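You operate a simulated robot arm through the tools that you are given. There is no shell and no other tool. Be economical: measure what you need, move in short steps, check, and stop when the job is done.

You run a simulated robot arm. Do the job below in one go: nothing can be reset, and whatever is moved stays where it is left.

TASK
Scoop chips round the wrapped jar up to the carton's red line.
Fine: the level stands within the red line, the scoop is back where it lay and both flaps are folded down after the filling; the chip bin lid stays open.

Only the result counts: the job must be done as asked and must still hold three seconds after the hand-in. Knocking over, shifting, dropping, spilling or breaking anything else fails it. A push-on lid holds only when it is set on centred and level and pressed home; a screw cap is set on level and turned clockwise until tight.

THE ROBOT
A 7-joint arm with a two-finger parallel gripper on a trunk, on a base that drives. Base frame: it is fixed to the floor where the robot stands at the start and does not move with it; the origin is under the middle of the robot, x ahead of it, y to its left, z up; the surface under the hand at the start is at about z = 720. Lengths are in mm, angles in degrees, forces in N, time in s.
With the tool pointing down near the work surface it reaches from about 100 to 680 mm from the robot's upright axis, wherever it stands. Its first joint turns from -115.0 to 115.0 degrees. Places, roughly: chip bin [700, -300, 800]; small carton (39x29x17 cm) [600, 300, 800]; small carton plain flap [400, 300, 900]; small carton striped flap [800, 400, 900]. Payload 3.91 kg.
The TCP is the grasp point between the finger pads, 30 mm short of the fingertips. In the tool frame z runs along the fingers and y along their closing line. The gripper opens to 110 mm. The fingers are 20 mm wide and 10 mm thick; the gripper's body (48 by 112 mm) begins 55 mm behind the TCP.
Orientation is told as [roll, pitch, yaw] about the base's x, y, z axes, in that order, counted from this pose: with the fingers straight down and closing along the base's y, the tool's x points along the base's -x, its y along +y and its z along -z.

THE INTERFACE
- The arm moves only by the tool send_rows. Its argument "series" is a list that holds one entry, the list of rows, each a list of 7 numbers: the shift along the tool's x, y, z in cm, then the turn, a rotation vector about the tool's x, y, z in degrees, then the opening, from 0 (shut) to 1 (fully open). In form: [[[x, y, z, wx, wy, wz, fingers], ...]]. A call has 1 to 20 rows; each row is the pose to reach, as a shift and turn from the pose commanded when the call began, along the tool's axes at that moment. Each row takes 0.2 s and may step no farther than 50 mm and 8.6 degrees from the row before; otherwise, or with a gripper value out of range, the whole call is refused. A pose out of reach is approached as far as the arm can. The call stops where the force on the tool passes 40 N (or 10 N more than at its start, if that is more) or the arm is blocked; 0.2 s more then pass. Each finger travels about 108 mm/s and halts on what it meets, pressing with about 23 N; the grip force reading is that of the motor and also rises with nothing between the fingers. The clock runs only during rows and for 0.2 s after the last one: add rows that repeat a pose to give the fingers time. It gives the time, the measured TCP pose, the force on the tool (base axes), the opening and the grip force at its end, in the units of the frame above (readings bear some noise), with the torque about the TCP (base axes, N m) and any sound that the robot's microphone picked up.
- Cameras (640 x 400 px; columns grow to the right, rows downward): "scene" is now at [16.3, 166.5, 1757.2]; the picture's right is [0.18, -0.98, 0.00], its down [-0.75, -0.14, -0.65] and it looks along [0.64, 0.12, -0.76] (base axes); focal length 254 px, centre (320, 200). "wrist" rides on the gripper at [72, 17, -103] in the tool frame; the picture's right is [-0.23, 0.97, 0.00], its down [-0.76, -0.18, -0.62] and it looks along [-0.61, -0.14, 0.78] (tool axes); focal length 222 px, centre (320, 200). There is no depth. A picture from a camera that has moved, and an enlarged one, comes with that camera's place and axes in the base frame and with its lens.
- snapshot(camera): a new picture of that camera. No time passes.
- move_column(by): slides the trunk up (or, below 0, down) by that many mm; the arm and the scene camera ride with it, the base frame stays. It gives what a move gives, with no picture.
- base_move(legs): drives the robot by 1 to 6 legs, each [ahead, turn to the left] in mm and degrees, along the robot's own axes; the way and the turn of a leg run together, so that a leg with both is an arc; at most 1500 mm and 180 degrees a leg. The arm and the cameras ride along, it lands a little off, and it stops where it bumps. It gives what a move gives.
- turn_head(pan, tilt): turns the head with the scene camera to pan (to the left, within 155 degrees either way) and tilt (down, from -29 to 69), counted from straight ahead of the robot. It gives what a move gives.
- enlarge(camera, box): a new picture of the part [left, top, right, bottom] of that camera's present view, enlarged. No time passes.
- job_done(): hands the job in; it is judged then, once.

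Go step by step. Nothing tells you exact positions but the pictures and the camera data: compare them with the known pose of the tool, close in by small moves and look again before you grip or let go. The budget is 120 turns and 98 pictures, counting those below and the enlarged ones. Unless the task says otherwise, let go and move clear before handing in, and close with one line.

The tools are called as name(argument=value, ...) on one line, values as JSON. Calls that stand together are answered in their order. send_rows: Moves the arm, as the interface text tells. Its arguments: {"type":"object","properties":{"series":{"type":"array","items":{"type":"array","items":{"type":"array","items":{"type":"number"}}}}},"required":["series"]} The other tools are called the same way: move_column (by) slides the trunk up or down; base_move (legs) drives the base; turn_head (pan, tilt) turns the head that bears the scene camera; snapshot (camera) takes a picture; enlarge (camera, box) takes an enlarged picture of a part of a camera's view; job_done () hands the job in.

At the start:

```text
time: 0.0
position: [496.9, 218.1, 1276.1]
orientation: [0.1, 0.0, 0.0]
wrist_force: [-0.1, -0.6, 0.3]
moment: [0.01, -0.04, 0.03]
gripper_width: 110.1
finger_force: 0.1
trunk travel left (down, up): [-875.0, 115.0]
robot x, y, heading: [1.9, 0.5, 0.2]
head pan, tilt: [10.6, 49.3]
```

scene: 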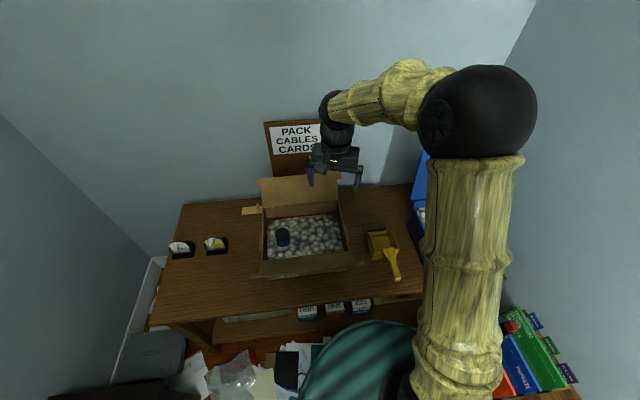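
wrist: 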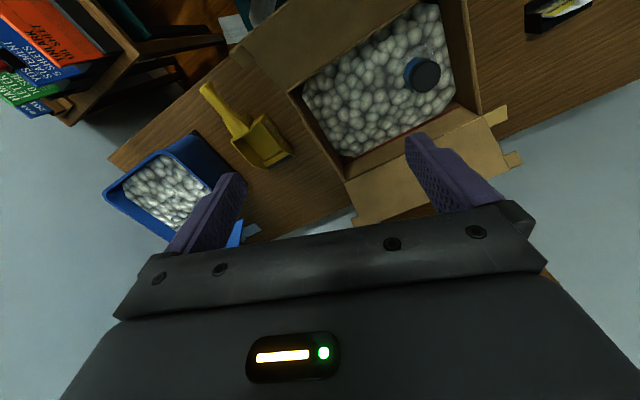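

I see the carton with chips and the jar inside, the yellow scoop to its right, and the blue bin further right. I'll take closer views first.

enlarge(camera="scene", box=[230, 160, 430, 290])

enlarge(camera="wrist", box=[90, 0, 530, 250])

```text
3.08 times, centred on (330, 225) of scene
camera zoom: at [16.3, 166.5, 1757.2], right [0.18, -0.98, 0.0], down [-0.75, -0.14, -0.65], along [0.64, 0.12, -0.76], focal length 783 px, centre (289, 123)
```

zoom: 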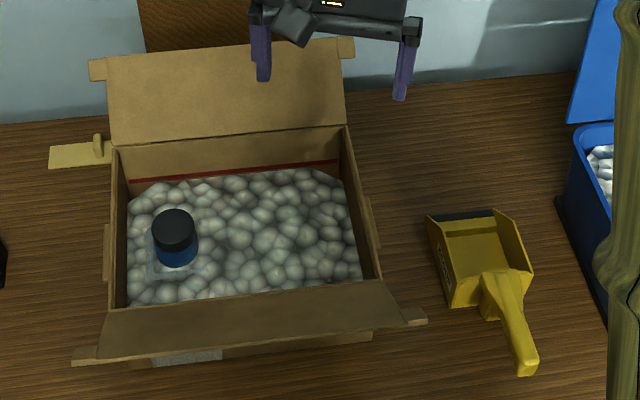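

```text
1.45 times, centred on (310, 125) of wrist
camera zoom: at [424.7, 237.0, 1378.6], right [0.23, 0.97, 0.0], down [0.76, -0.18, 0.62], along [0.61, -0.14, -0.78], focal length 323 px, centre (334, 309)
```

zoom: 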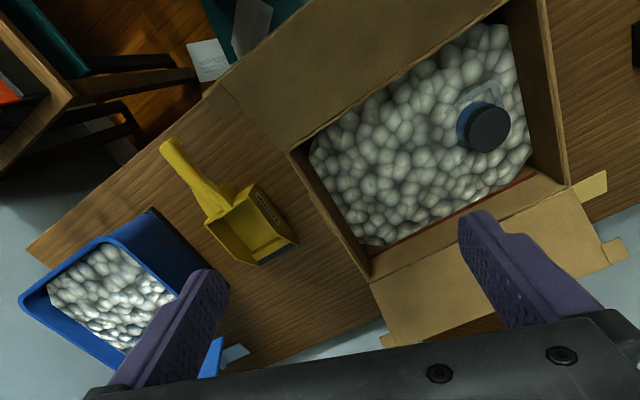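

The carton rim is near z≈890 and turned about 17°, and the red line is near z≈807. I'll move the wrist camera over to look at the scoop and bin.

send_rows(series=[[[1, -4, 0, 0, 0, 0, 1], [2, -8, 0, 0, 0, 0, 1], [3, -12, 0, 0, 0, 0, 1], [4, -16, 0, 0, 0, 0, 1], [5, -20, 0, 0, 0, 0, 1], [6, -24, 0, 0, 0, 0, 1], [7, -28, 0, 0, 0, 0, 1], [8, -32, 0, 0, 0, 0, 1], [9, -36, 0, 0, 0, 0, 1], [9, -36, 0, 0, 0, 0, 1]]])

snapshot(camera="wrist")

snapshot(camera="scene")

```text
time: 2.2
position: [404.0, -139.2, 1277.2]
orientation: [-0.1, 0.0, 0.0]
wrist_force: [-0.3, -0.2, 0.9]
moment: [-0.02, -0.01, 0.0]
gripper_width: 109.9
finger_force: 0.1
trunk travel left (down, up): [-875.0, 115.0]
robot x, y, heading: [-3.5, -2.2, -0.1]
head pan, tilt: [10.6, 49.3]
```

```text
93 pictures are left
camera wrist: at [332.6, -121.6, 1380.2], right [0.23, 0.97, 0.0], down [0.76, -0.18, 0.62], along [0.61, -0.14, -0.78], focal length 222 px, centre (320, 200)
```

wrist: 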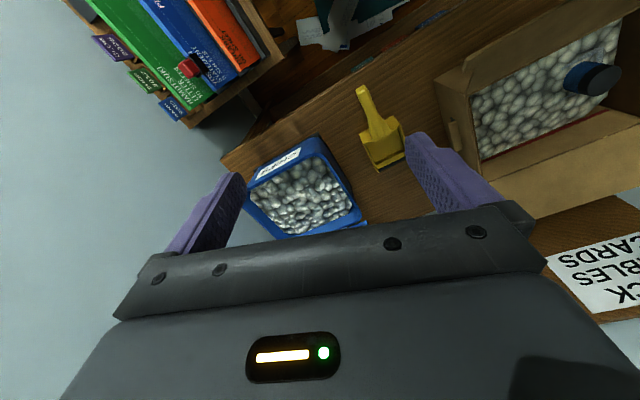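

```text
92 pictures are left
camera scene: at [16.4, 167.4, 1757.1], right [0.18, -0.98, 0.0], down [-0.75, -0.14, -0.65], along [0.64, 0.12, -0.76], focal length 254 px, centre (320, 200)
```

scene: 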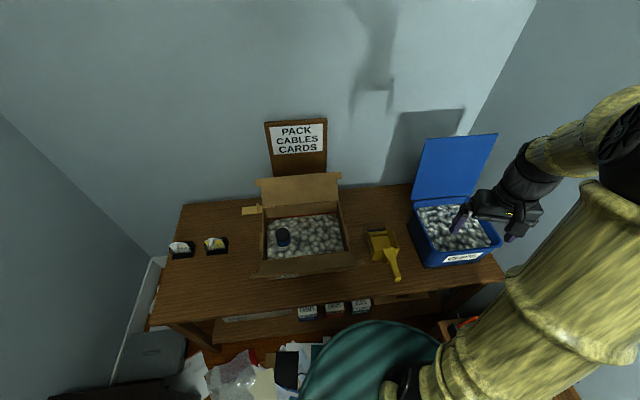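

The bin lid is standing open behind the bin, and the bin is full of chips. I'll zoom on the scoop and bin.

enlarge(camera="wrist", box=[220, 70, 460, 240])

enlarge(camera="scene", box=[350, 130, 510, 290])

enlarge(camera="scene", box=[240, 160, 360, 290])

```text
2.35 times, centred on (340, 155) of wrist
camera zoom: at [332.6, -121.6, 1380.2], right [0.23, 0.97, 0.0], down [0.76, -0.18, 0.62], along [0.61, -0.14, -0.78], focal length 523 px, centre (273, 306)
```

zoom: 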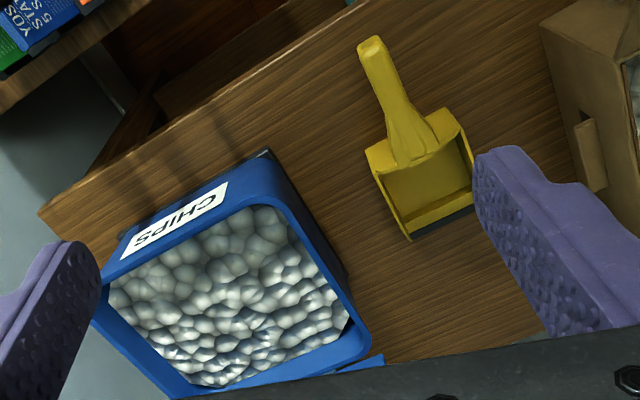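

```text
2.50 times, centred on (430, 210) of scene
camera zoom: at [16.4, 167.4, 1757.1], right [0.18, -0.98, 0.0], down [-0.75, -0.14, -0.65], along [0.64, 0.12, -0.76], focal length 636 px, centre (45, 175)
```

zoom: 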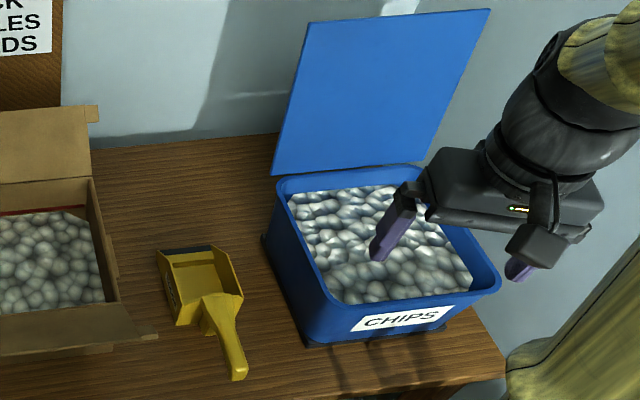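

```text
3.08 times, centred on (300, 225) of scene
camera zoom: at [16.4, 167.4, 1757.1], right [0.18, -0.98, 0.0], down [-0.75, -0.14, -0.65], along [0.64, 0.12, -0.76], focal length 783 px, centre (382, 123)
```

zoom: 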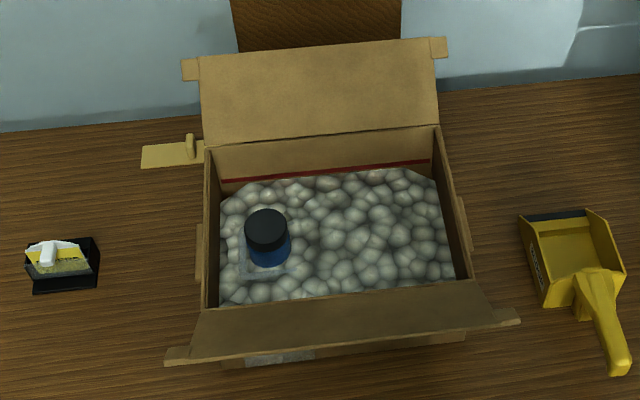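

The scoop, bin and carton all share a yaw of about 17°. I'll check the floor around the base before driving.

turn_head(pan=-10, tilt=69)

snapshot(camera="scene")

```text
time: 3.0
position: [405.6, -138.7, 1278.5]
orientation: [-0.1, 0.0, 0.0]
wrist_force: [0.0, 0.9, 0.6]
moment: [0.01, 0.01, -0.04]
gripper_width: 109.9
finger_force: 0.1
trunk travel left (down, up): [-875.0, 115.0]
robot x, y, heading: [2.5, -0.9, 0.1]
head pan, tilt: [-10.0, 68.8]
```

```text
88 pictures are left
camera scene: at [-4.9, 142.7, 1734.3], right [-0.17, -0.98, 0.0], down [-0.92, 0.16, -0.36], along [0.36, -0.06, -0.93], focal length 254 px, centre (320, 200)
```

scene: 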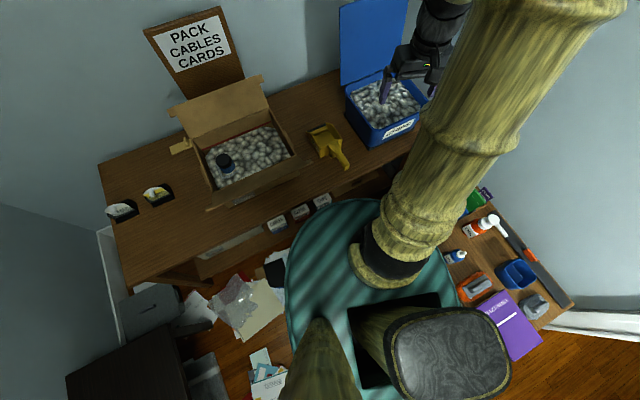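

The teal disc is the robot's own base, and there is furniture close to its right. Everything looks reachable from here, so I won't drive. I'll lower the wrist camera to look at the scoop with the tool aligned at yaw 17°.

send_rows(series=[[[0.6, 1.4, 4, 0, 0, -2.4, 1], [1.2, 2.7, 7.9, 0, 0, -4.9, 1], [1.8, 4.1, 11.9, 0, 0, -7.3, 1], [2.5, 5.4, 15.8, 0, 0, -9.7, 1], [3.1, 6.8, 19.8, 0, 0, -12.1, 1], [3.7, 8.1, 23.7, 0, 0, -14.6, 1], [4.3, 9.5, 27.7, 0, 0, -17, 1], [4.3, 9.5, 27.7, 0, 0, -17, 1]]])

turn_head(pan=0, tilt=48)

snapshot(camera="wrist")

snapshot(camera="scene")

```text
time: 4.8
position: [364.1, -47.3, 996.6]
orientation: [0.1, 0.0, 17.0]
wrist_force: [0.0, -0.1, -0.5]
moment: [0.01, -0.04, 0.0]
gripper_width: 109.8
finger_force: 0.0
trunk travel left (down, up): [-875.0, 115.0]
robot x, y, heading: [1.9, 0.6, -0.1]
head pan, tilt: [-10.0, 68.8]
```

```text
time: 5.7
position: [363.7, -46.7, 997.7]
orientation: [0.1, 0.1, 17.0]
wrist_force: [0.5, -0.3, 0.1]
moment: [-0.01, -0.01, 0.0]
gripper_width: 110.1
finger_force: 0.1
trunk travel left (down, up): [-875.0, 115.0]
robot x, y, heading: [-1.6, -2.1, -0.1]
head pan, tilt: [0.0, 48.0]
```

```text
87 pictures are left
camera wrist: at [290.4, -51.8, 1100.8], right [-0.07, 1.0, 0.0], down [0.78, 0.05, 0.62], along [0.62, 0.04, -0.78], focal length 222 px, centre (320, 200)
```

wrist: 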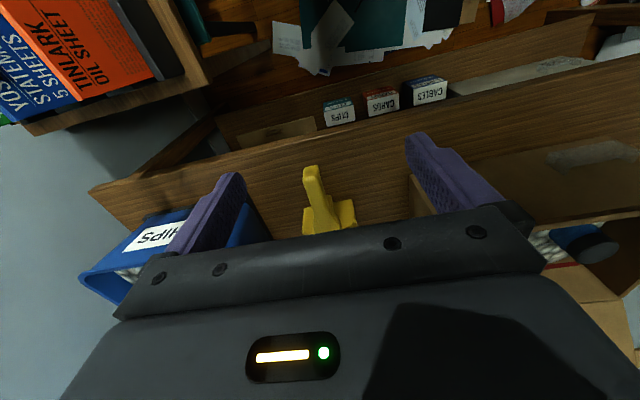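

```text
86 pictures are left
camera scene: at [18.7, 152.1, 1758.9], right [0.0, -1.0, 0.0], down [-0.74, 0.0, -0.67], along [0.67, 0.0, -0.74], focal length 254 px, centre (320, 200)
```

scene: 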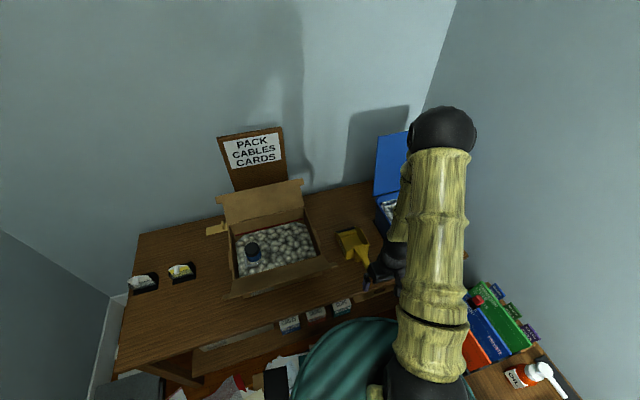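

The handle runs straight up the wrist picture, so yaw 17° fits. I'll zoom on it in both cameras.

enlarge(camera="wrist", box=[260, 140, 400, 240])

enlarge(camera="scene", box=[320, 210, 400, 290])

```text
4.00 times, centred on (330, 190) of wrist
camera zoom: at [290.4, -51.8, 1100.8], right [-0.07, 1.0, 0.0], down [0.78, 0.05, 0.62], along [0.62, 0.04, -0.78], focal length 888 px, centre (280, 240)
```

zoom: 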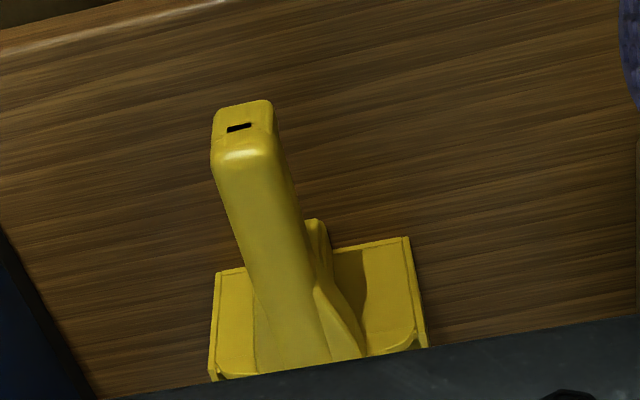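

```text
5.00 times, centred on (360, 250) of scene
camera zoom: at [18.7, 152.1, 1758.9], right [0.0, -1.0, 0.0], down [-0.74, 0.0, -0.67], along [0.67, 0.0, -0.74], focal length 1272 px, centre (120, -50)
```

zoom: 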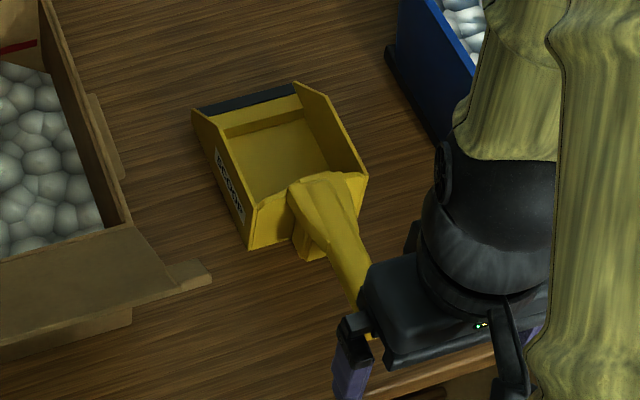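

The handle is about 26 mm wide, lies along u≈196, v≈457–575 and stands at about z≈780. I'll move to a pre-grasp with the tool tilted 45° forward, 80 mm back.

send_rows(series=[[[-2.3, -0.75, 2.75, 0, -7.5, 0, 1], [-4.6, -1.5, 5.5, 0, -15, 0, 1], [-6.9, -2.25, 8.25, 0, -22.5, 0, 1], [-9.2, -3, 11, 0, -30, 0, 1], [-11.5, -3.7, 13.75, 0, -37.5, 0, 1], [-13.86, -4.45, 16.5, 0, -45, 0, 1], [-13.86, -4.45, 16.5, 0, -45, 0, 1]]])

snapshot(camera="wrist")

enlarge(camera="scene", box=[320, 210, 420, 300])

```text
time: 7.3
position: [507.4, -47.9, 834.9]
orientation: [0.0, -45.2, 16.9]
wrist_force: [0.7, 0.5, 0.4]
moment: [-0.02, 0.04, 0.02]
gripper_width: 110.1
finger_force: 0.1
trunk travel left (down, up): [-875.0, 115.0]
robot x, y, heading: [-0.9, -0.6, -0.3]
head pan, tilt: [0.0, 48.0]
```

```text
83 pictures are left
camera wrist: at [383.0, -66.9, 855.8], right [-0.13, 0.98, 0.16], down [0.14, -0.14, 0.98], along [0.98, 0.15, -0.12], focal length 222 px, centre (320, 200)
```

wrist: 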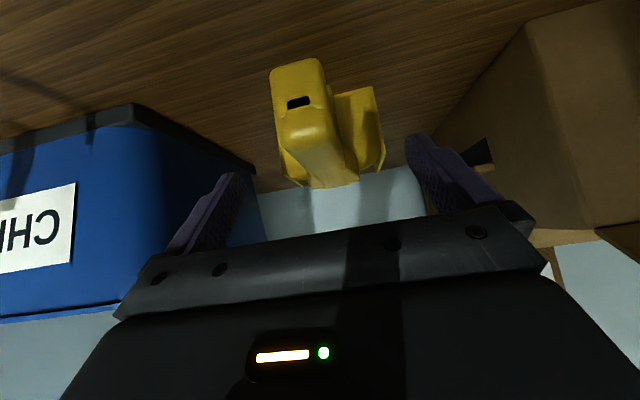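

```text
4.44 times, centred on (370, 255) of scene
camera zoom: at [18.5, 152.3, 1759.0], right [0.0, -1.0, 0.0], down [-0.74, 0.0, -0.67], along [0.67, 0.0, -0.74], focal length 1131 px, centre (98, -44)
```

zoom: 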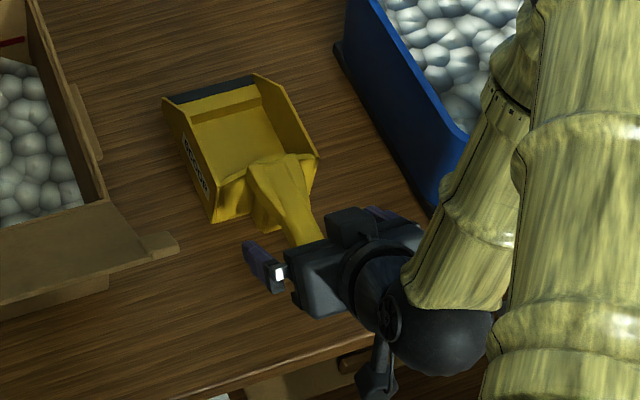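

The handle spans z≈757–798 and sits centred between the fingers. I'll advance 66 mm along the tool and close.

send_rows(series=[[[0, 0, 3, 0, 0, 0, 1], [0, 0, 5, 0, 0, 0, 1], [0, 0, 6.6, 0, 0, 0, 1], [0, 0, 6.6, 0, 0, 0, 0.6], [0, 0, 6.6, 0, 0, 0, 0.4], [0, 0, 6.6, 0, 0, 0, 0.2], [0, 0, 6.6, 0, 0, 0, 0], [0, 0, 6.6, 0, 0, 0, 0], [0, 0, 6.6, 0, 0, 0, 0]]])

snapshot(camera="wrist")

enlarge(camera="scene", box=[320, 210, 420, 300])

```text
time: 9.3
position: [552.8, -33.4, 787.3]
orientation: [0.0, -45.0, 16.9]
wrist_force: [-0.5, 0.3, 0.8]
moment: [-0.01, 0.14, 0.05]
gripper_width: 28.1
finger_force: 22.9
trunk travel left (down, up): [-875.0, 115.0]
robot x, y, heading: [-0.1, -1.2, -0.1]
head pan, tilt: [0.0, 48.0]
```

```text
81 pictures are left
camera wrist: at [428.6, -53.7, 809.1], right [-0.13, 0.98, 0.16], down [0.15, -0.14, 0.98], along [0.98, 0.15, -0.12], focal length 222 px, centre (320, 200)
```

wrist: 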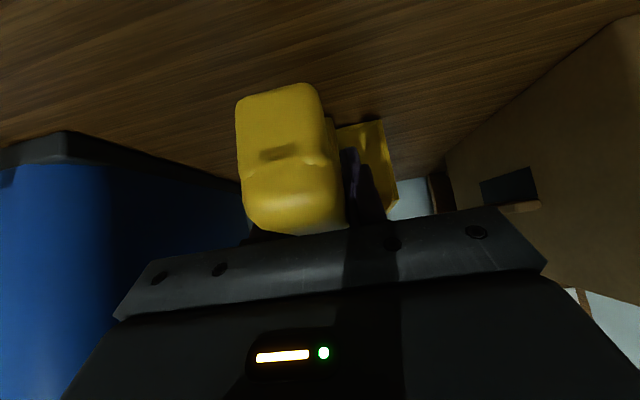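

```text
4.44 times, centred on (370, 255) of scene
camera zoom: at [18.9, 152.3, 1759.0], right [0.0, -1.0, 0.0], down [-0.74, 0.0, -0.67], along [0.67, 0.0, -0.74], focal length 1131 px, centre (98, -44)
```

zoom: 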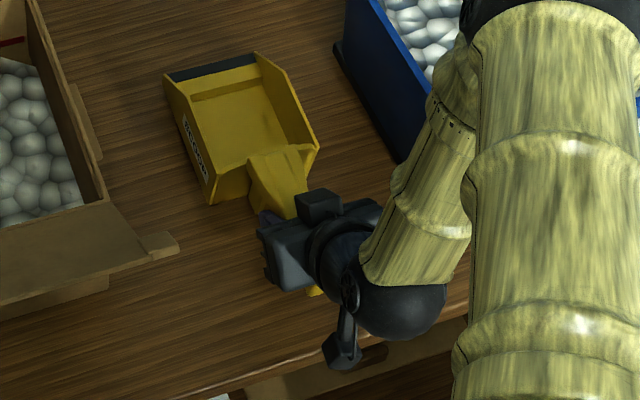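

The handle is gripped at 28 mm, but the scoop looks pushed forward and slightly nose-up. I'll lift and check how it sits in the grip.

send_rows(series=[[[-1, 0, -1, 0, 0, 0, 0], [-3, 0, -3, 0, 0, 0, 0], [-6, 0, -6, 0, 0, 0, 0], [-9, 0, -9, 0, 0, 0, 0], [-12, 0, -12, 0, 0, 0, 0], [-15, 0, -15, 0, 0, 0, 0], [-17.6, 0, -17.6, 0, 0, 0, 0], [-17.6, 0, -17.6, 0, 0, 0, 0]]])

snapshot(camera="wrist")

enlarge(camera="scene", box=[300, 130, 460, 290])

```text
time: 11.1
position: [553.6, -35.6, 1038.1]
orientation: [-0.1, -45.0, 17.0]
wrist_force: [-0.5, -0.6, 0.1]
moment: [0.01, 0.01, 0.01]
gripper_width: 0.2
finger_force: 22.8
trunk travel left (down, up): [-875.0, 115.0]
robot x, y, heading: [2.1, 2.3, 0.1]
head pan, tilt: [0.0, 48.0]
```

```text
79 pictures are left
camera wrist: at [429.1, -56.4, 1059.7], right [-0.13, 0.98, 0.16], down [0.15, -0.14, 0.98], along [0.98, 0.15, -0.12], focal length 222 px, centre (320, 200)
```

wrist: 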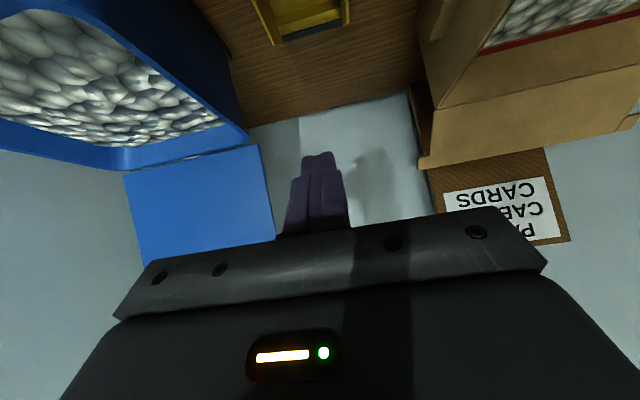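

```text
2.50 times, centred on (380, 210) of scene
camera zoom: at [19.7, 152.0, 1759.0], right [0.0, -1.0, 0.0], down [-0.74, 0.0, -0.67], along [0.67, 0.0, -0.74], focal length 636 px, centre (170, 175)
```

zoom: 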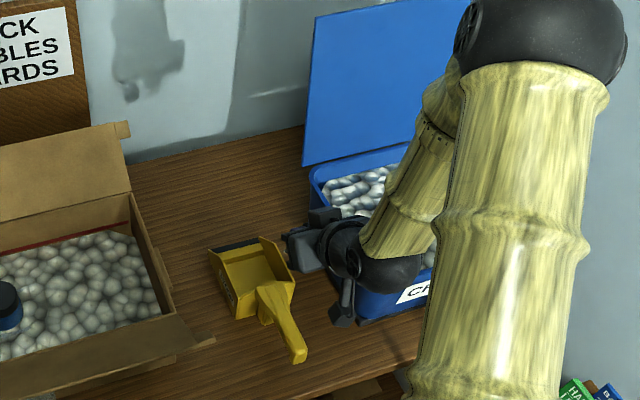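

The grip slipped: the handle's tail is higher than I thought (z≈780–818), so the gripper body struck it. The scoop is still on the table. I'll regrasp with a steeper tool, about 25° tilt, after looking at it from a closer pose.

send_rows(series=[[[2.5, 0, 2, 0, 4, 0, 0.3], [5, 0, 4, 0, 8, 0, 0.6], [7.5, 0, 6, 0, 12, 0, 0.8], [10, 0, 8, 0, 16, 0, 1], [12.5, 0, 9.8, 0, 20, 0, 1], [12.5, 0, 9.8, 0, 20, 0, 1]]])

enlarge(camera="wrist", box=[180, 0, 460, 230])

enlarge(camera="scene", box=[320, 210, 420, 300])

```text
time: 12.5
position: [533.2, -41.3, 875.6]
orientation: [-0.1, -25.0, 17.0]
wrist_force: [-0.4, -0.4, -0.3]
moment: [0.02, 0.03, -0.01]
gripper_width: 110.0
finger_force: 0.0
trunk travel left (down, up): [-875.0, 115.0]
robot x, y, heading: [-2.2, 0.7, 0.0]
head pan, tilt: [0.0, 48.0]
```

```text
1.74 times, centred on (320, 115) of wrist
camera zoom: at [424.3, -56.0, 939.3], right [-0.09, 0.99, 0.1], down [0.46, -0.04, 0.89], along [0.88, 0.12, -0.45], focal length 386 px, centre (320, 348)
```

zoom: 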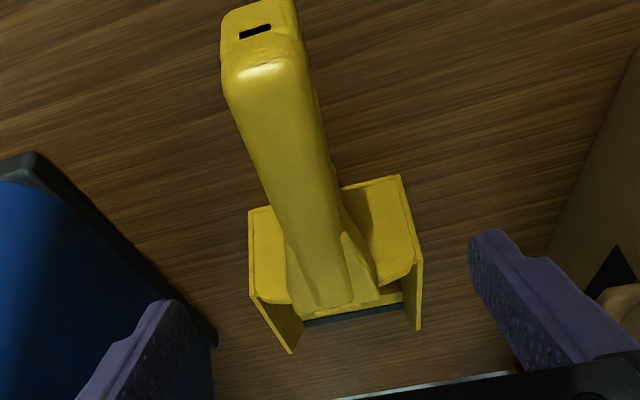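

```text
4.44 times, centred on (370, 255) of scene
camera zoom: at [18.3, 152.0, 1759.0], right [0.0, -1.0, 0.0], down [-0.74, 0.0, -0.67], along [0.67, 0.0, -0.74], focal length 1131 px, centre (98, -44)
```

zoom: 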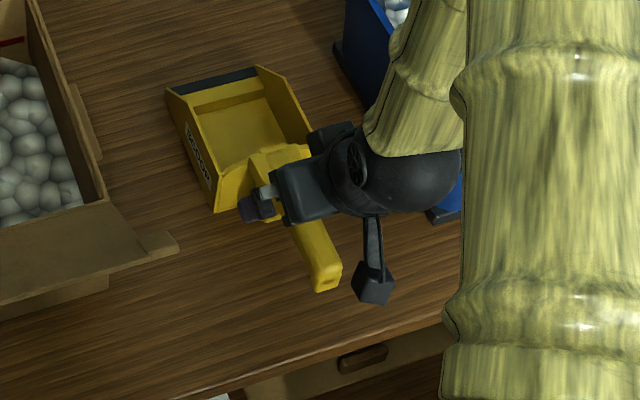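

The scoop has shifted about 13 mm forward. The handle tops out around z≈815, so I'll grip at z≈794, v≈543 with the steeper tool.

send_rows(series=[[[-0.3, -0.35, 3, 0, 0, 0, 1], [-0.6, -0.35, 6, 0, 0, 0, 1], [-0.6, -0.35, 8, 0, 0, 0, 1], [-0.6, -0.35, 9.3, 0, 0, 0, 1], [-0.6, -0.35, 9.3, 0, 0, 0, 0.8], [-0.6, -0.35, 9.3, 0, 0, 0, 0.6], [-0.6, -0.35, 9.3, 0, 0, 0, 0.4], [-0.6, -0.35, 9.3, 0, 0, 0, 0.2], [-0.6, -0.35, 9.3, 0, 0, 0, 0], [-0.6, -0.35, 9.3, 0, 0, 0, 0], [-0.6, -0.35, 9.3, 0, 0, 0, 0]]])

enlarge(camera="wrist", box=[180, 0, 460, 230])

enlarge(camera="scene", box=[320, 210, 420, 300])

```text
time: 14.9
position: [580.3, -30.6, 797.3]
orientation: [0.0, -25.0, 17.0]
wrist_force: [-0.1, 0.4, 0.1]
moment: [0.22, -0.11, 0.14]
gripper_width: 27.8
finger_force: 22.8
trunk travel left (down, up): [-875.0, 115.0]
robot x, y, heading: [1.2, -1.5, 0.2]
head pan, tilt: [0.0, 48.0]
```

```text
1.74 times, centred on (320, 115) of wrist
camera zoom: at [470.1, -45.3, 860.1], right [-0.09, 0.99, 0.1], down [0.46, -0.04, 0.89], along [0.88, 0.12, -0.45], focal length 386 px, centre (320, 348)
```

zoom: 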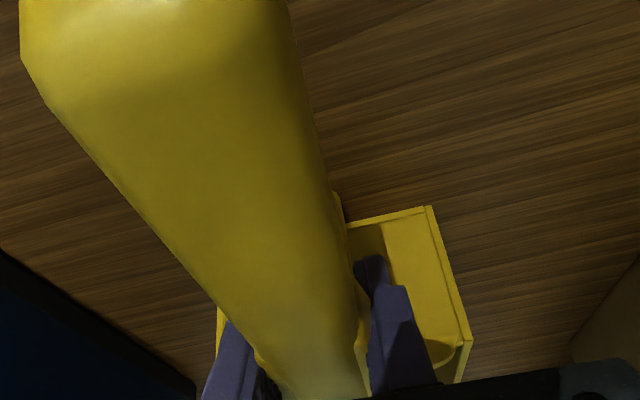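

```text
4.44 times, centred on (370, 255) of scene
camera zoom: at [18.8, 152.2, 1759.0], right [0.0, -1.0, 0.0], down [-0.74, 0.0, -0.67], along [0.67, 0.0, -0.74], focal length 1131 px, centre (98, -44)
```

zoom: 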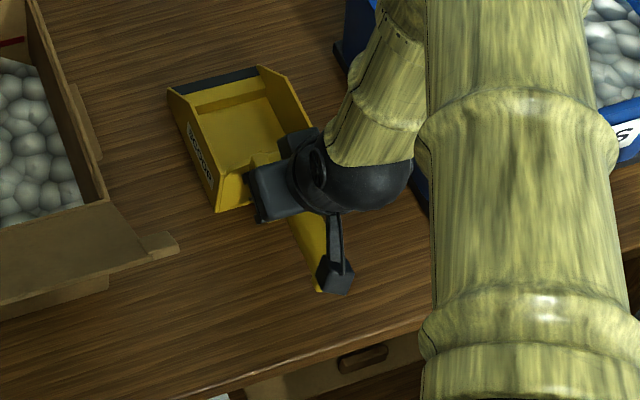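

The scoop stayed put this time and the grip reads 27.8 mm. I'll lift slowly by 50 mm and check.

send_rows(series=[[[-0.2, 0, -0.45, 0, 0, 0, 0], [-0.42, 0, -0.9, 0, 0, 0, 0], [-0.84, 0, -1.8, 0, 0, 0, 0], [-1.26, 0, -2.7, 0, 0, 0, 0], [-1.7, 0, -3.6, 0, 0, 0, 0], [-2.1, 0, -4.5, 0, 0, 0, 0], [-2.1, 0, -4.5, 0, 0, 0, 0]]])

enlarge(camera="scene", box=[320, 210, 420, 300])

```text
time: 16.5
position: [579.8, -28.4, 846.9]
orientation: [-0.1, -25.0, 16.9]
wrist_force: [0.4, -0.1, -1.5]
moment: [-0.02, 0.19, 0.02]
gripper_width: 27.9
finger_force: 22.3
trunk travel left (down, up): [-875.0, 115.0]
robot x, y, heading: [1.0, 0.7, -0.1]
head pan, tilt: [0.0, 48.0]
```

```text
4.44 times, centred on (370, 255) of scene
camera zoom: at [19.3, 152.2, 1759.0], right [0.0, -1.0, 0.0], down [-0.74, 0.0, -0.67], along [0.67, 0.0, -0.74], focal length 1131 px, centre (98, -44)
```

zoom: 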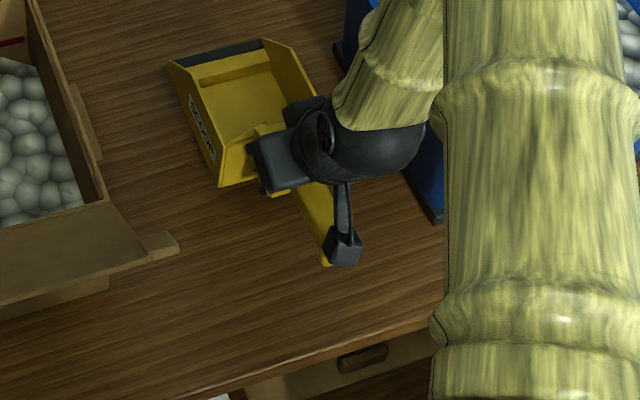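

The scoop is held level (about 1.5 N). Next I'll lift it and swing over the bin.

send_rows(series=[[[-1.9, 0, -4.15, 0, 0, 0, 0], [-3.9, 0, -8.3, 0, 0, 0, 0], [-5.8, 0, -12.5, 0, 0, 0, 0], [-7.73, 0, -16.6, 0, 0, 0, 0], [-6.2, -4, -17.3, 0, 0, 0, 0], [-4.7, -8, -18, 0, 0, 0, 0], [-3.2, -12, -18.7, 0, 0, 0, 0], [-1.7, -16, -19.4, 0, 0, 0, 0], [-0.2, -20, -20.1, 0, 0, 0, 0], [1.3, -24, -20.8, 0, 0, 0, 0], [2.78, -27.7, -21.5, 0, 0, 0, 0], [2.78, -27.7, -21.5, 0, 0, 0, 0]]])

snapshot(camera="scene")

snapshot(camera="wrist")

```text
time: 19.1
position: [553.1, -328.4, 1029.7]
orientation: [0.0, -25.1, 17.0]
wrist_force: [-0.3, 0.1, -2.2]
moment: [-0.05, 0.18, 0.01]
gripper_width: 28.0
finger_force: 22.8
trunk travel left (down, up): [-875.0, 115.0]
robot x, y, heading: [1.6, -1.2, 0.1]
head pan, tilt: [0.0, 48.0]
```

```text
72 pictures are left
camera scene: at [19.5, 152.7, 1758.9], right [0.0, -1.0, 0.0], down [-0.74, 0.0, -0.67], along [0.67, 0.0, -0.74], focal length 254 px, centre (320, 200)
```

scene: 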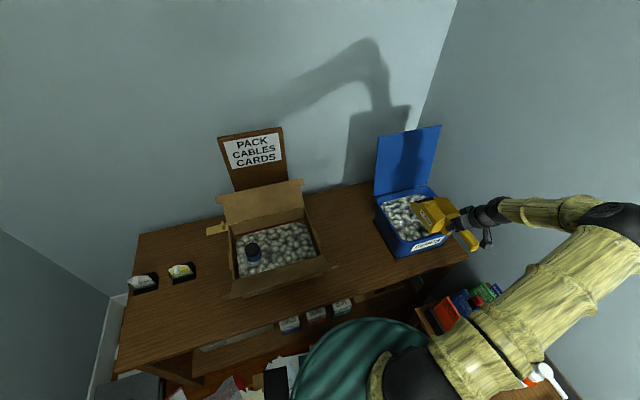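

```text
71 pictures are left
camera wrist: at [443.7, -343.9, 1093.1], right [-0.09, 0.99, 0.1], down [0.46, -0.04, 0.89], along [0.88, 0.12, -0.45], focal length 222 px, centre (320, 200)
```

wrist: 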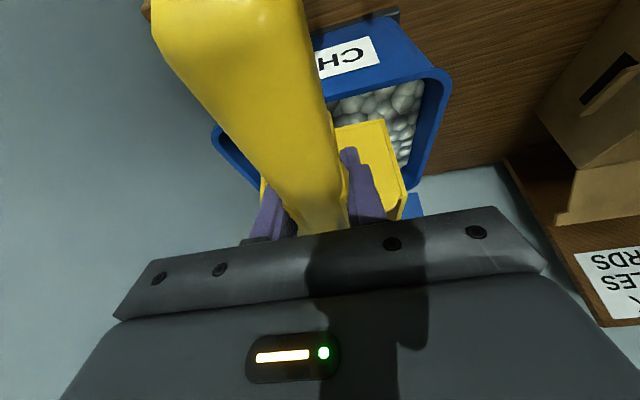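

Good view of both. I'll zoom on the bin and scoop to check alignment and chip height.

enlarge(camera="scene", box=[360, 170, 490, 260])

enlarge(camera="scene", box=[200, 170, 340, 300])

```text
4.44 times, centred on (425, 215) of scene
camera zoom: at [19.5, 152.7, 1758.9], right [0.0, -1.0, 0.0], down [-0.74, 0.0, -0.67], along [0.67, 0.0, -0.74], focal length 1131 px, centre (-147, 133)
```

zoom: 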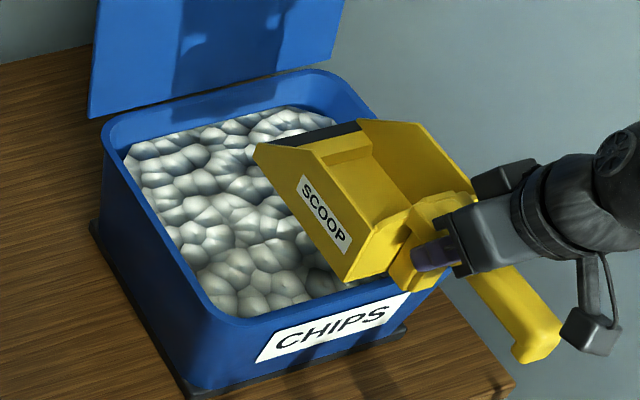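

```text
3.08 times, centred on (270, 235) of scene
camera zoom: at [19.5, 152.7, 1758.9], right [0.0, -1.0, 0.0], down [-0.74, 0.0, -0.67], along [0.67, 0.0, -0.74], focal length 783 px, centre (474, 92)
```

zoom: 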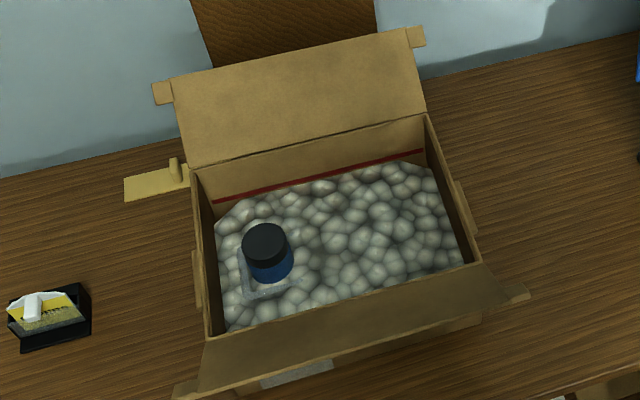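

The scoop is centred over the bin (chips at z≈840, rim 880). I'll now dig with the nose down 30°, push in, then level and lift.

send_rows(series=[[[-1.06, 0, 1.04, 0, 7.5, 0, 0], [-2.12, 0, 2.09, 0, 15, 0, 0], [-3.17, 0, 3.13, 0, 22.5, 0, 0], [-4.32, 0, 4.22, 0, 30, 0, 0], [-5.42, 0, 6.6, 0, 30, 0, 0], [-6.47, 0, 9.08, 0, 30, 0, 0], [-7.52, 0, 11.56, 0, 30, 0, 0], [-5.61, 0, 12.1, 0, 22.5, 0, 0], [-4.29, 0, 13.03, 0, 15, 0, 0], [-3.22, 0, 13.2, 0, 7.5, 0, 0], [-2.25, 0, 11.97, 0, 0, 0, 0], [-2.24, 0, 9.87, 0, -7.5, 0, 0], [-2.66, 0, 7.3, 0, -10, 0, 0], [-2.99, 0, 4.71, 0, -10, 0, 0], [-2.99, 0, 4.71, 0, -10, 0, 0]]])

enlarge(camera="scene", box=[360, 170, 490, 260])

```text
time: 22.3
position: [597.4, -315.5, 999.8]
orientation: [0.0, -35.0, 17.1]
wrist_force: [-0.6, 0.2, -1.7]
moment: [-0.04, 0.21, 0.0]
gripper_width: 27.8
finger_force: 22.7
trunk travel left (down, up): [-875.0, 115.0]
robot x, y, heading: [-2.5, -3.1, -0.2]
head pan, tilt: [0.0, 48.0]
```

```text
4.44 times, centred on (425, 215) of scene
camera zoom: at [19.8, 151.7, 1759.0], right [0.0, -1.0, 0.0], down [-0.74, 0.0, -0.67], along [0.67, 0.0, -0.74], focal length 1131 px, centre (-147, 133)
```

zoom: 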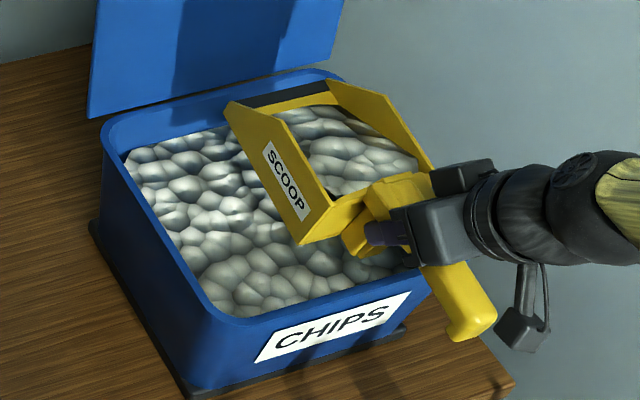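

A full scoop. I'll lift it and carry it level across to the carton.

send_rows(series=[[[-1.2, 0, -1.7, 0, 0, 0, 0], [-3, 0, -4.3, 0, 0, 0, 0], [-4.6, 0, -6.55, 0, 0, 0, 0], [-4.6, 1, -6.55, 0, 0, 0, 0], [-4.6, 3, -6.55, 0, 0, 0, 0], [-4.6, 6, -6.55, 0, 0, 0, 0], [-4.6, 10, -6.55, 0, 0, 0, 0], [-4.6, 14, -6.55, 0, 0, 0, 0], [-4.6, 18, -6.55, 0, 0, 0, 0], [-4.6, 22, -6.55, 0, 0, 0, 0], [-4.6, 26, -6.55, 0, 0, 0, 0], [-4.6, 30, -6.55, 0, 0, 0, 0], [-4.6, 34, -6.55, 0, 0, 0, 0], [-4.6, 38, -6.55, 0, 0, 0, 0], [-4.6, 42, -6.55, 0, 0, 0, 0], [-4.6, 46, -6.55, 0, 0, 0, 0], [-4.6, 50, -6.55, 0, 0, 0, 0], [-4.6, 54, -6.55, 0, 0, 0, 0], [-4.6, 57, -6.55, 0, 0, 0, 0], [-4.6, 58.6, -6.55, 0, 0, 0, 0]]])

snapshot(camera="scene")

```text
time: 26.5
position: [425.1, 245.0, 1078.5]
orientation: [0.0, -35.0, 16.9]
wrist_force: [-0.7, -0.4, -3.4]
moment: [-0.08, 0.2, -0.01]
gripper_width: 28.1
finger_force: 23.1
trunk travel left (down, up): [-875.0, 115.0]
robot x, y, heading: [-1.1, 1.5, 0.2]
head pan, tilt: [0.0, 48.0]
```

```text
67 pictures are left
camera scene: at [18.8, 153.1, 1758.9], right [0.0, -1.0, 0.0], down [-0.74, 0.0, -0.67], along [0.67, 0.0, -0.74], focal length 254 px, centre (320, 200)
```

scene: 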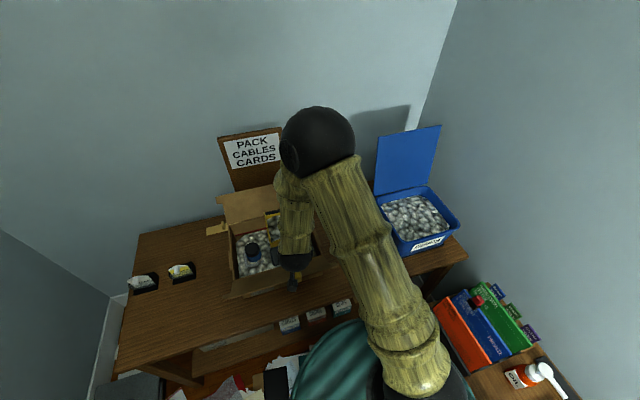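

The scoop is above the carton's right half. I'll lower and tip it gradually into the carton.

send_rows(series=[[[1.81, 0, 2.76, 0, 7.5, 0, 0], [3.21, 0, 5.45, 0, 15, 0, 0], [2.22, 0, 6.14, 0, 22.5, 0, 0], [0.13, 0, 5.77, 0, 30, 0, 0], [-1.96, 0, 5.4, 0, 37.5, 0, 0], [-3.93, 0, 5.2, 0, 45, 0, 0], [-5.73, 0, 5.24, 0, 52.5, 0, 0], [-7.36, 0, 5.53, 0, 60, 0, 0], [-7.36, 0, 5.53, 0, 60, 0, 0], [-7.36, 0, 5.53, 0, 60, 0, 0], [-7.36, 0, 5.53, 0, 60, 0, 0]]])

snapshot(camera="wrist")

enlarge(camera="scene", box=[200, 170, 340, 300])

```text
time: 28.9
position: [510.7, 272.8, 1078.1]
orientation: [0.0, 25.0, 17.0]
wrist_force: [-0.2, 0.3, -2.4]
moment: [-0.03, 0.0, 0.04]
gripper_width: 27.8
finger_force: 23.3
trunk travel left (down, up): [-875.0, 115.0]
robot x, y, heading: [-4.0, -1.5, -0.1]
head pan, tilt: [0.0, 48.0]
```

```text
66 pictures are left
camera wrist: at [485.0, 283.7, 1201.4], right [-0.09, 0.99, -0.1], down [0.96, 0.11, 0.24], along [0.25, -0.07, -0.97], focal length 222 px, centre (320, 200)
```

wrist: 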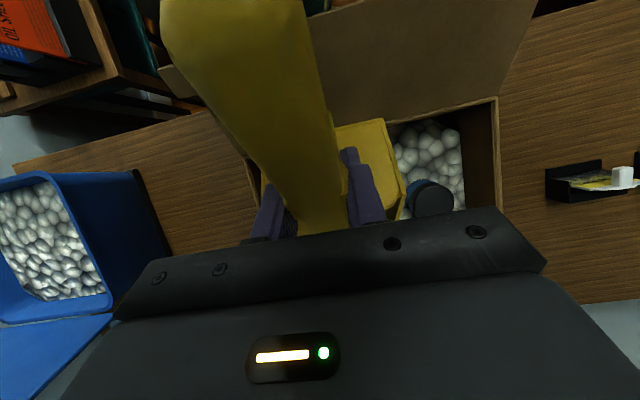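

```text
3.08 times, centred on (270, 235) of scene
camera zoom: at [18.6, 152.4, 1759.0], right [0.0, -1.0, 0.0], down [-0.74, 0.0, -0.67], along [0.67, 0.0, -0.74], focal length 783 px, centre (474, 92)
```

zoom: 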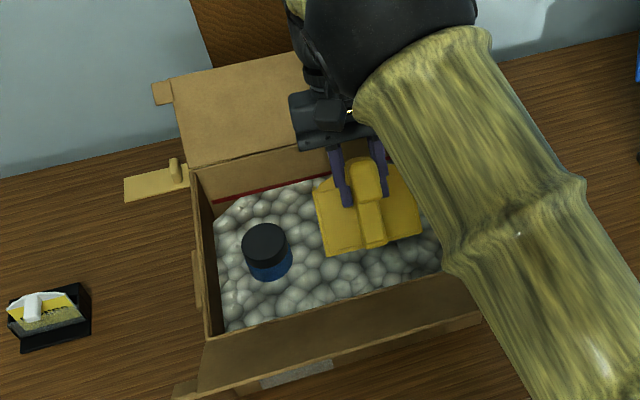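

The tip-out appears complete and the level has spread. I'll withdraw, level the scoop and swing it away for a clear view.

send_rows(series=[[[1, 0, -1, 0, -8, 0, 0], [3, 0, -0.6, 0, -16, 0, 0], [5, 0, 0.2, 0, -25, 0, 0], [7, 0, 1, 0, -33, 0, 0], [8, 0, 1.5, 0, -41, 0, 0], [9, 0, 2, 0, -49, 0, 0], [9, -3, 2, 0, -50, 0, 0], [9, -7, 2, 0, -50, 0, 0], [9, -11, 2, 0, -50, 0, 0], [9, -15, 2, 0, -50, 0, 0], [9, -19, 2, 0, -50, 0, 0], [9, -23, 2, 0, -50, 0, 0], [9, -27, 2, 0, -50, 0, 0], [9, -31, 2, 0, -50, 0, 0], [9, -35, 2, 0, -50, 0, 0], [9, -39, 2, 0, -50, 0, 0], [9, -43, 2, 0, -50, 0, 0], [9, -47, 2, 0, -50, 0, 0]]])

enlarge(camera="scene", box=[200, 170, 340, 300])

enlarge(camera="scene", box=[220, 190, 320, 260])

```text
refused: row 3 steps farther than a row can; nothing moved
```

```text
3.08 times, centred on (270, 235) of scene
camera zoom: at [18.6, 152.4, 1759.0], right [0.0, -1.0, 0.0], down [-0.74, 0.0, -0.67], along [0.67, 0.0, -0.74], focal length 783 px, centre (474, 92)
```

zoom: 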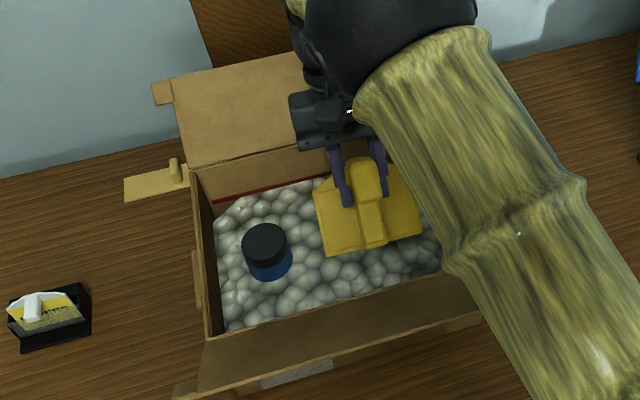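

```text
5.71 times, centred on (270, 225) of scene
camera zoom: at [18.6, 152.4, 1759.0], right [0.0, -1.0, 0.0], down [-0.74, 0.0, -0.67], along [0.67, 0.0, -0.74], focal length 1454 px, centre (606, 57)
```

zoom: 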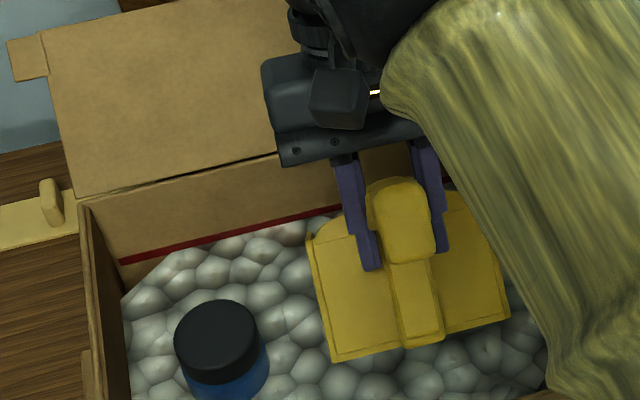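

One row stepped a hair too far in angle, so I'm resending it with smaller steps.

send_rows(series=[[[1, 0, -1, 0, -8, 0, 0], [3, 0, -0.6, 0, -16, 0, 0], [5, 0, 0.2, 0, -24, 0, 0], [7, 0, 1, 0, -32, 0, 0], [8, 0, 1.5, 0, -40, 0, 0], [9, 0, 2, 0, -48, 0, 0], [9, -3, 2, 0, -50, 0, 0], [9, -7, 2, 0, -50, 0, 0], [9, -11, 2, 0, -50, 0, 0], [9, -15, 2, 0, -50, 0, 0], [9, -19, 2, 0, -50, 0, 0], [9, -23, 2, 0, -50, 0, 0], [9, -27, 2, 0, -50, 0, 0], [9, -31, 2, 0, -50, 0, 0], [9, -35, 2, 0, -50, 0, 0], [9, -39, 2, 0, -50, 0, 0], [9, -43, 2, 0, -50, 0, 0], [9, -47, 2, 0, -50, 0, 0], [9, -51, 2, 0, -50, 0, 0]]])

enlarge(camera="scene", box=[220, 180, 320, 260])

snapshot(camera="scene")

```text
time: 32.9
position: [576.2, -243.9, 1095.8]
orientation: [0.1, -25.0, 17.0]
wrist_force: [-0.6, -1.0, -3.5]
moment: [-0.03, 0.17, -0.02]
gripper_width: 27.7
finger_force: 22.8
trunk travel left (down, up): [-875.0, 115.0]
robot x, y, heading: [-0.3, 3.0, 0.1]
head pan, tilt: [0.0, 48.0]
```

```text
5.00 times, centred on (270, 220) of scene
camera zoom: at [19.2, 150.2, 1759.2], right [0.0, -1.0, 0.0], down [-0.74, 0.0, -0.67], along [0.67, 0.0, -0.74], focal length 1272 px, centre (570, 100)
```

zoom: 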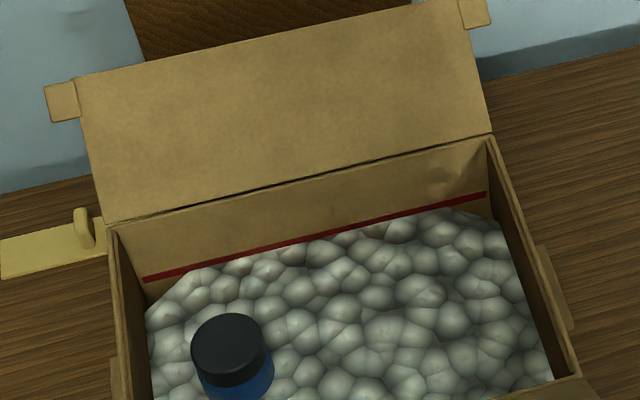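

```text
61 pictures are left
camera scene: at [19.2, 150.2, 1759.2], right [0.0, -1.0, 0.0], down [-0.74, 0.0, -0.67], along [0.67, 0.0, -0.74], focal length 254 px, centre (320, 200)
```

scene: 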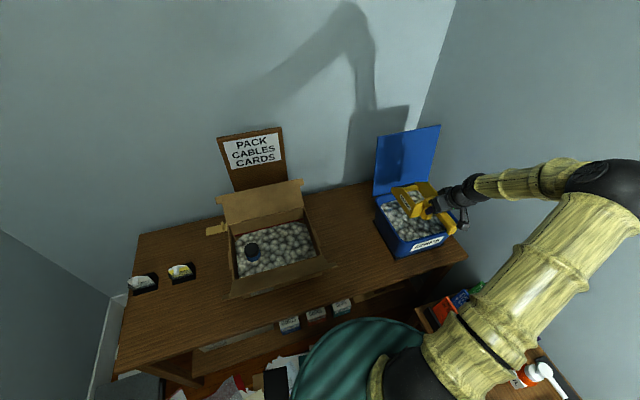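

The chips now touch the underside of the red line at the back, with the corners lower. I'll take the same crop as before the first scoop for comparison, plus a tight zoom on the line.

enlarge(camera="scene", box=[200, 170, 340, 300])

enlarge(camera="scene", box=[240, 208, 320, 250])

```text
3.08 times, centred on (270, 235) of scene
camera zoom: at [19.2, 150.2, 1759.2], right [0.0, -1.0, 0.0], down [-0.74, 0.0, -0.67], along [0.67, 0.0, -0.74], focal length 783 px, centre (474, 92)
```

zoom: 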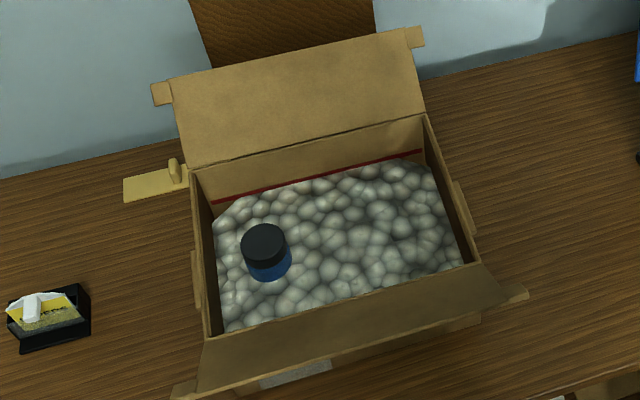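

```text
8.00 times, centred on (280, 229) of scene
camera zoom: at [19.2, 150.2, 1759.2], right [0.0, -1.0, 0.0], down [-0.74, 0.0, -0.67], along [0.67, 0.0, -0.74], focal length 2035 px, centre (640, -32)
```

zoom: 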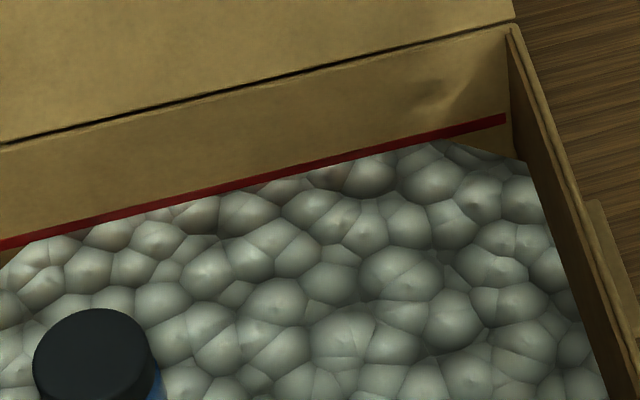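

The band is about 9 mm thick and the chip tops just touch its lower edge. One more scoop should bring the level into it, so I'll repeat the dig.

send_rows(series=[[[2.35, -2.3, 1.33, 0, 0, 0, 0], [4.7, -4.5, 2.66, 0, 0, 0, 0], [7.05, -6.8, 3.99, 0, 0, 0, 0], [5.99, -6.8, 5.03, 0, 7.5, 0, 0], [4.93, -6.8, 6.08, 0, 15, 0, 0], [3.88, -6.8, 7.12, 0, 22.5, 0, 0], [2.73, -6.8, 8.21, 0, 30, 0, 0], [1.63, -6.8, 10.59, 0, 30, 0, 0], [0.58, -6.8, 13.07, 0, 30, 0, 0], [-0.47, -6.8, 15.55, 0, 30, 0, 0], [1.44, -6.8, 16.09, 0, 22.5, 0, 0], [2.76, -6.8, 17.02, 0, 15, 0, 0], [3.83, -6.8, 17.19, 0, 7.5, 0, 0], [4.8, -6.8, 15.96, 0, 0, 0, 0], [4.81, -6.8, 13.86, 0, -7.5, 0, 0], [4.39, -6.8, 11.29, 0, -10, 0, 0], [4.06, -6.8, 8.7, 0, -10, 0, 0], [4.06, -6.8, 8.7, 0, -10, 0, 0]]])

enlarge(camera="scene", box=[360, 170, 490, 260])

```text
time: 36.7
position: [595.6, -307.5, 999.7]
orientation: [0.0, -35.0, 17.0]
wrist_force: [-0.3, 0.6, -2.5]
moment: [-0.03, 0.23, 0.03]
gripper_width: 28.0
finger_force: 22.8
trunk travel left (down, up): [-875.0, 115.0]
robot x, y, heading: [0.6, -3.0, 0.1]
head pan, tilt: [0.0, 48.0]
```

```text
4.44 times, centred on (425, 215) of scene
camera zoom: at [19.8, 151.8, 1759.0], right [0.0, -1.0, 0.0], down [-0.74, 0.0, -0.67], along [0.67, 0.0, -0.74], focal length 1131 px, centre (-147, 133)
```

zoom: 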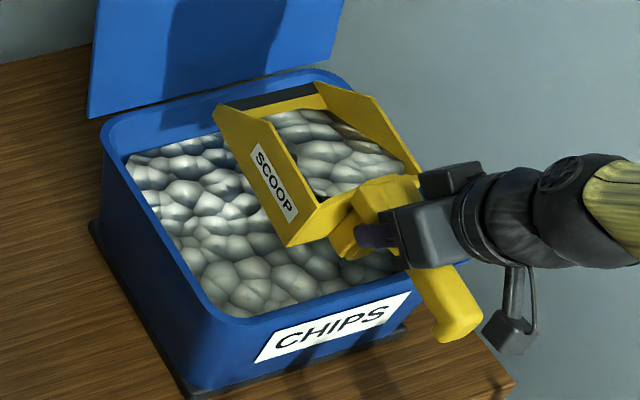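

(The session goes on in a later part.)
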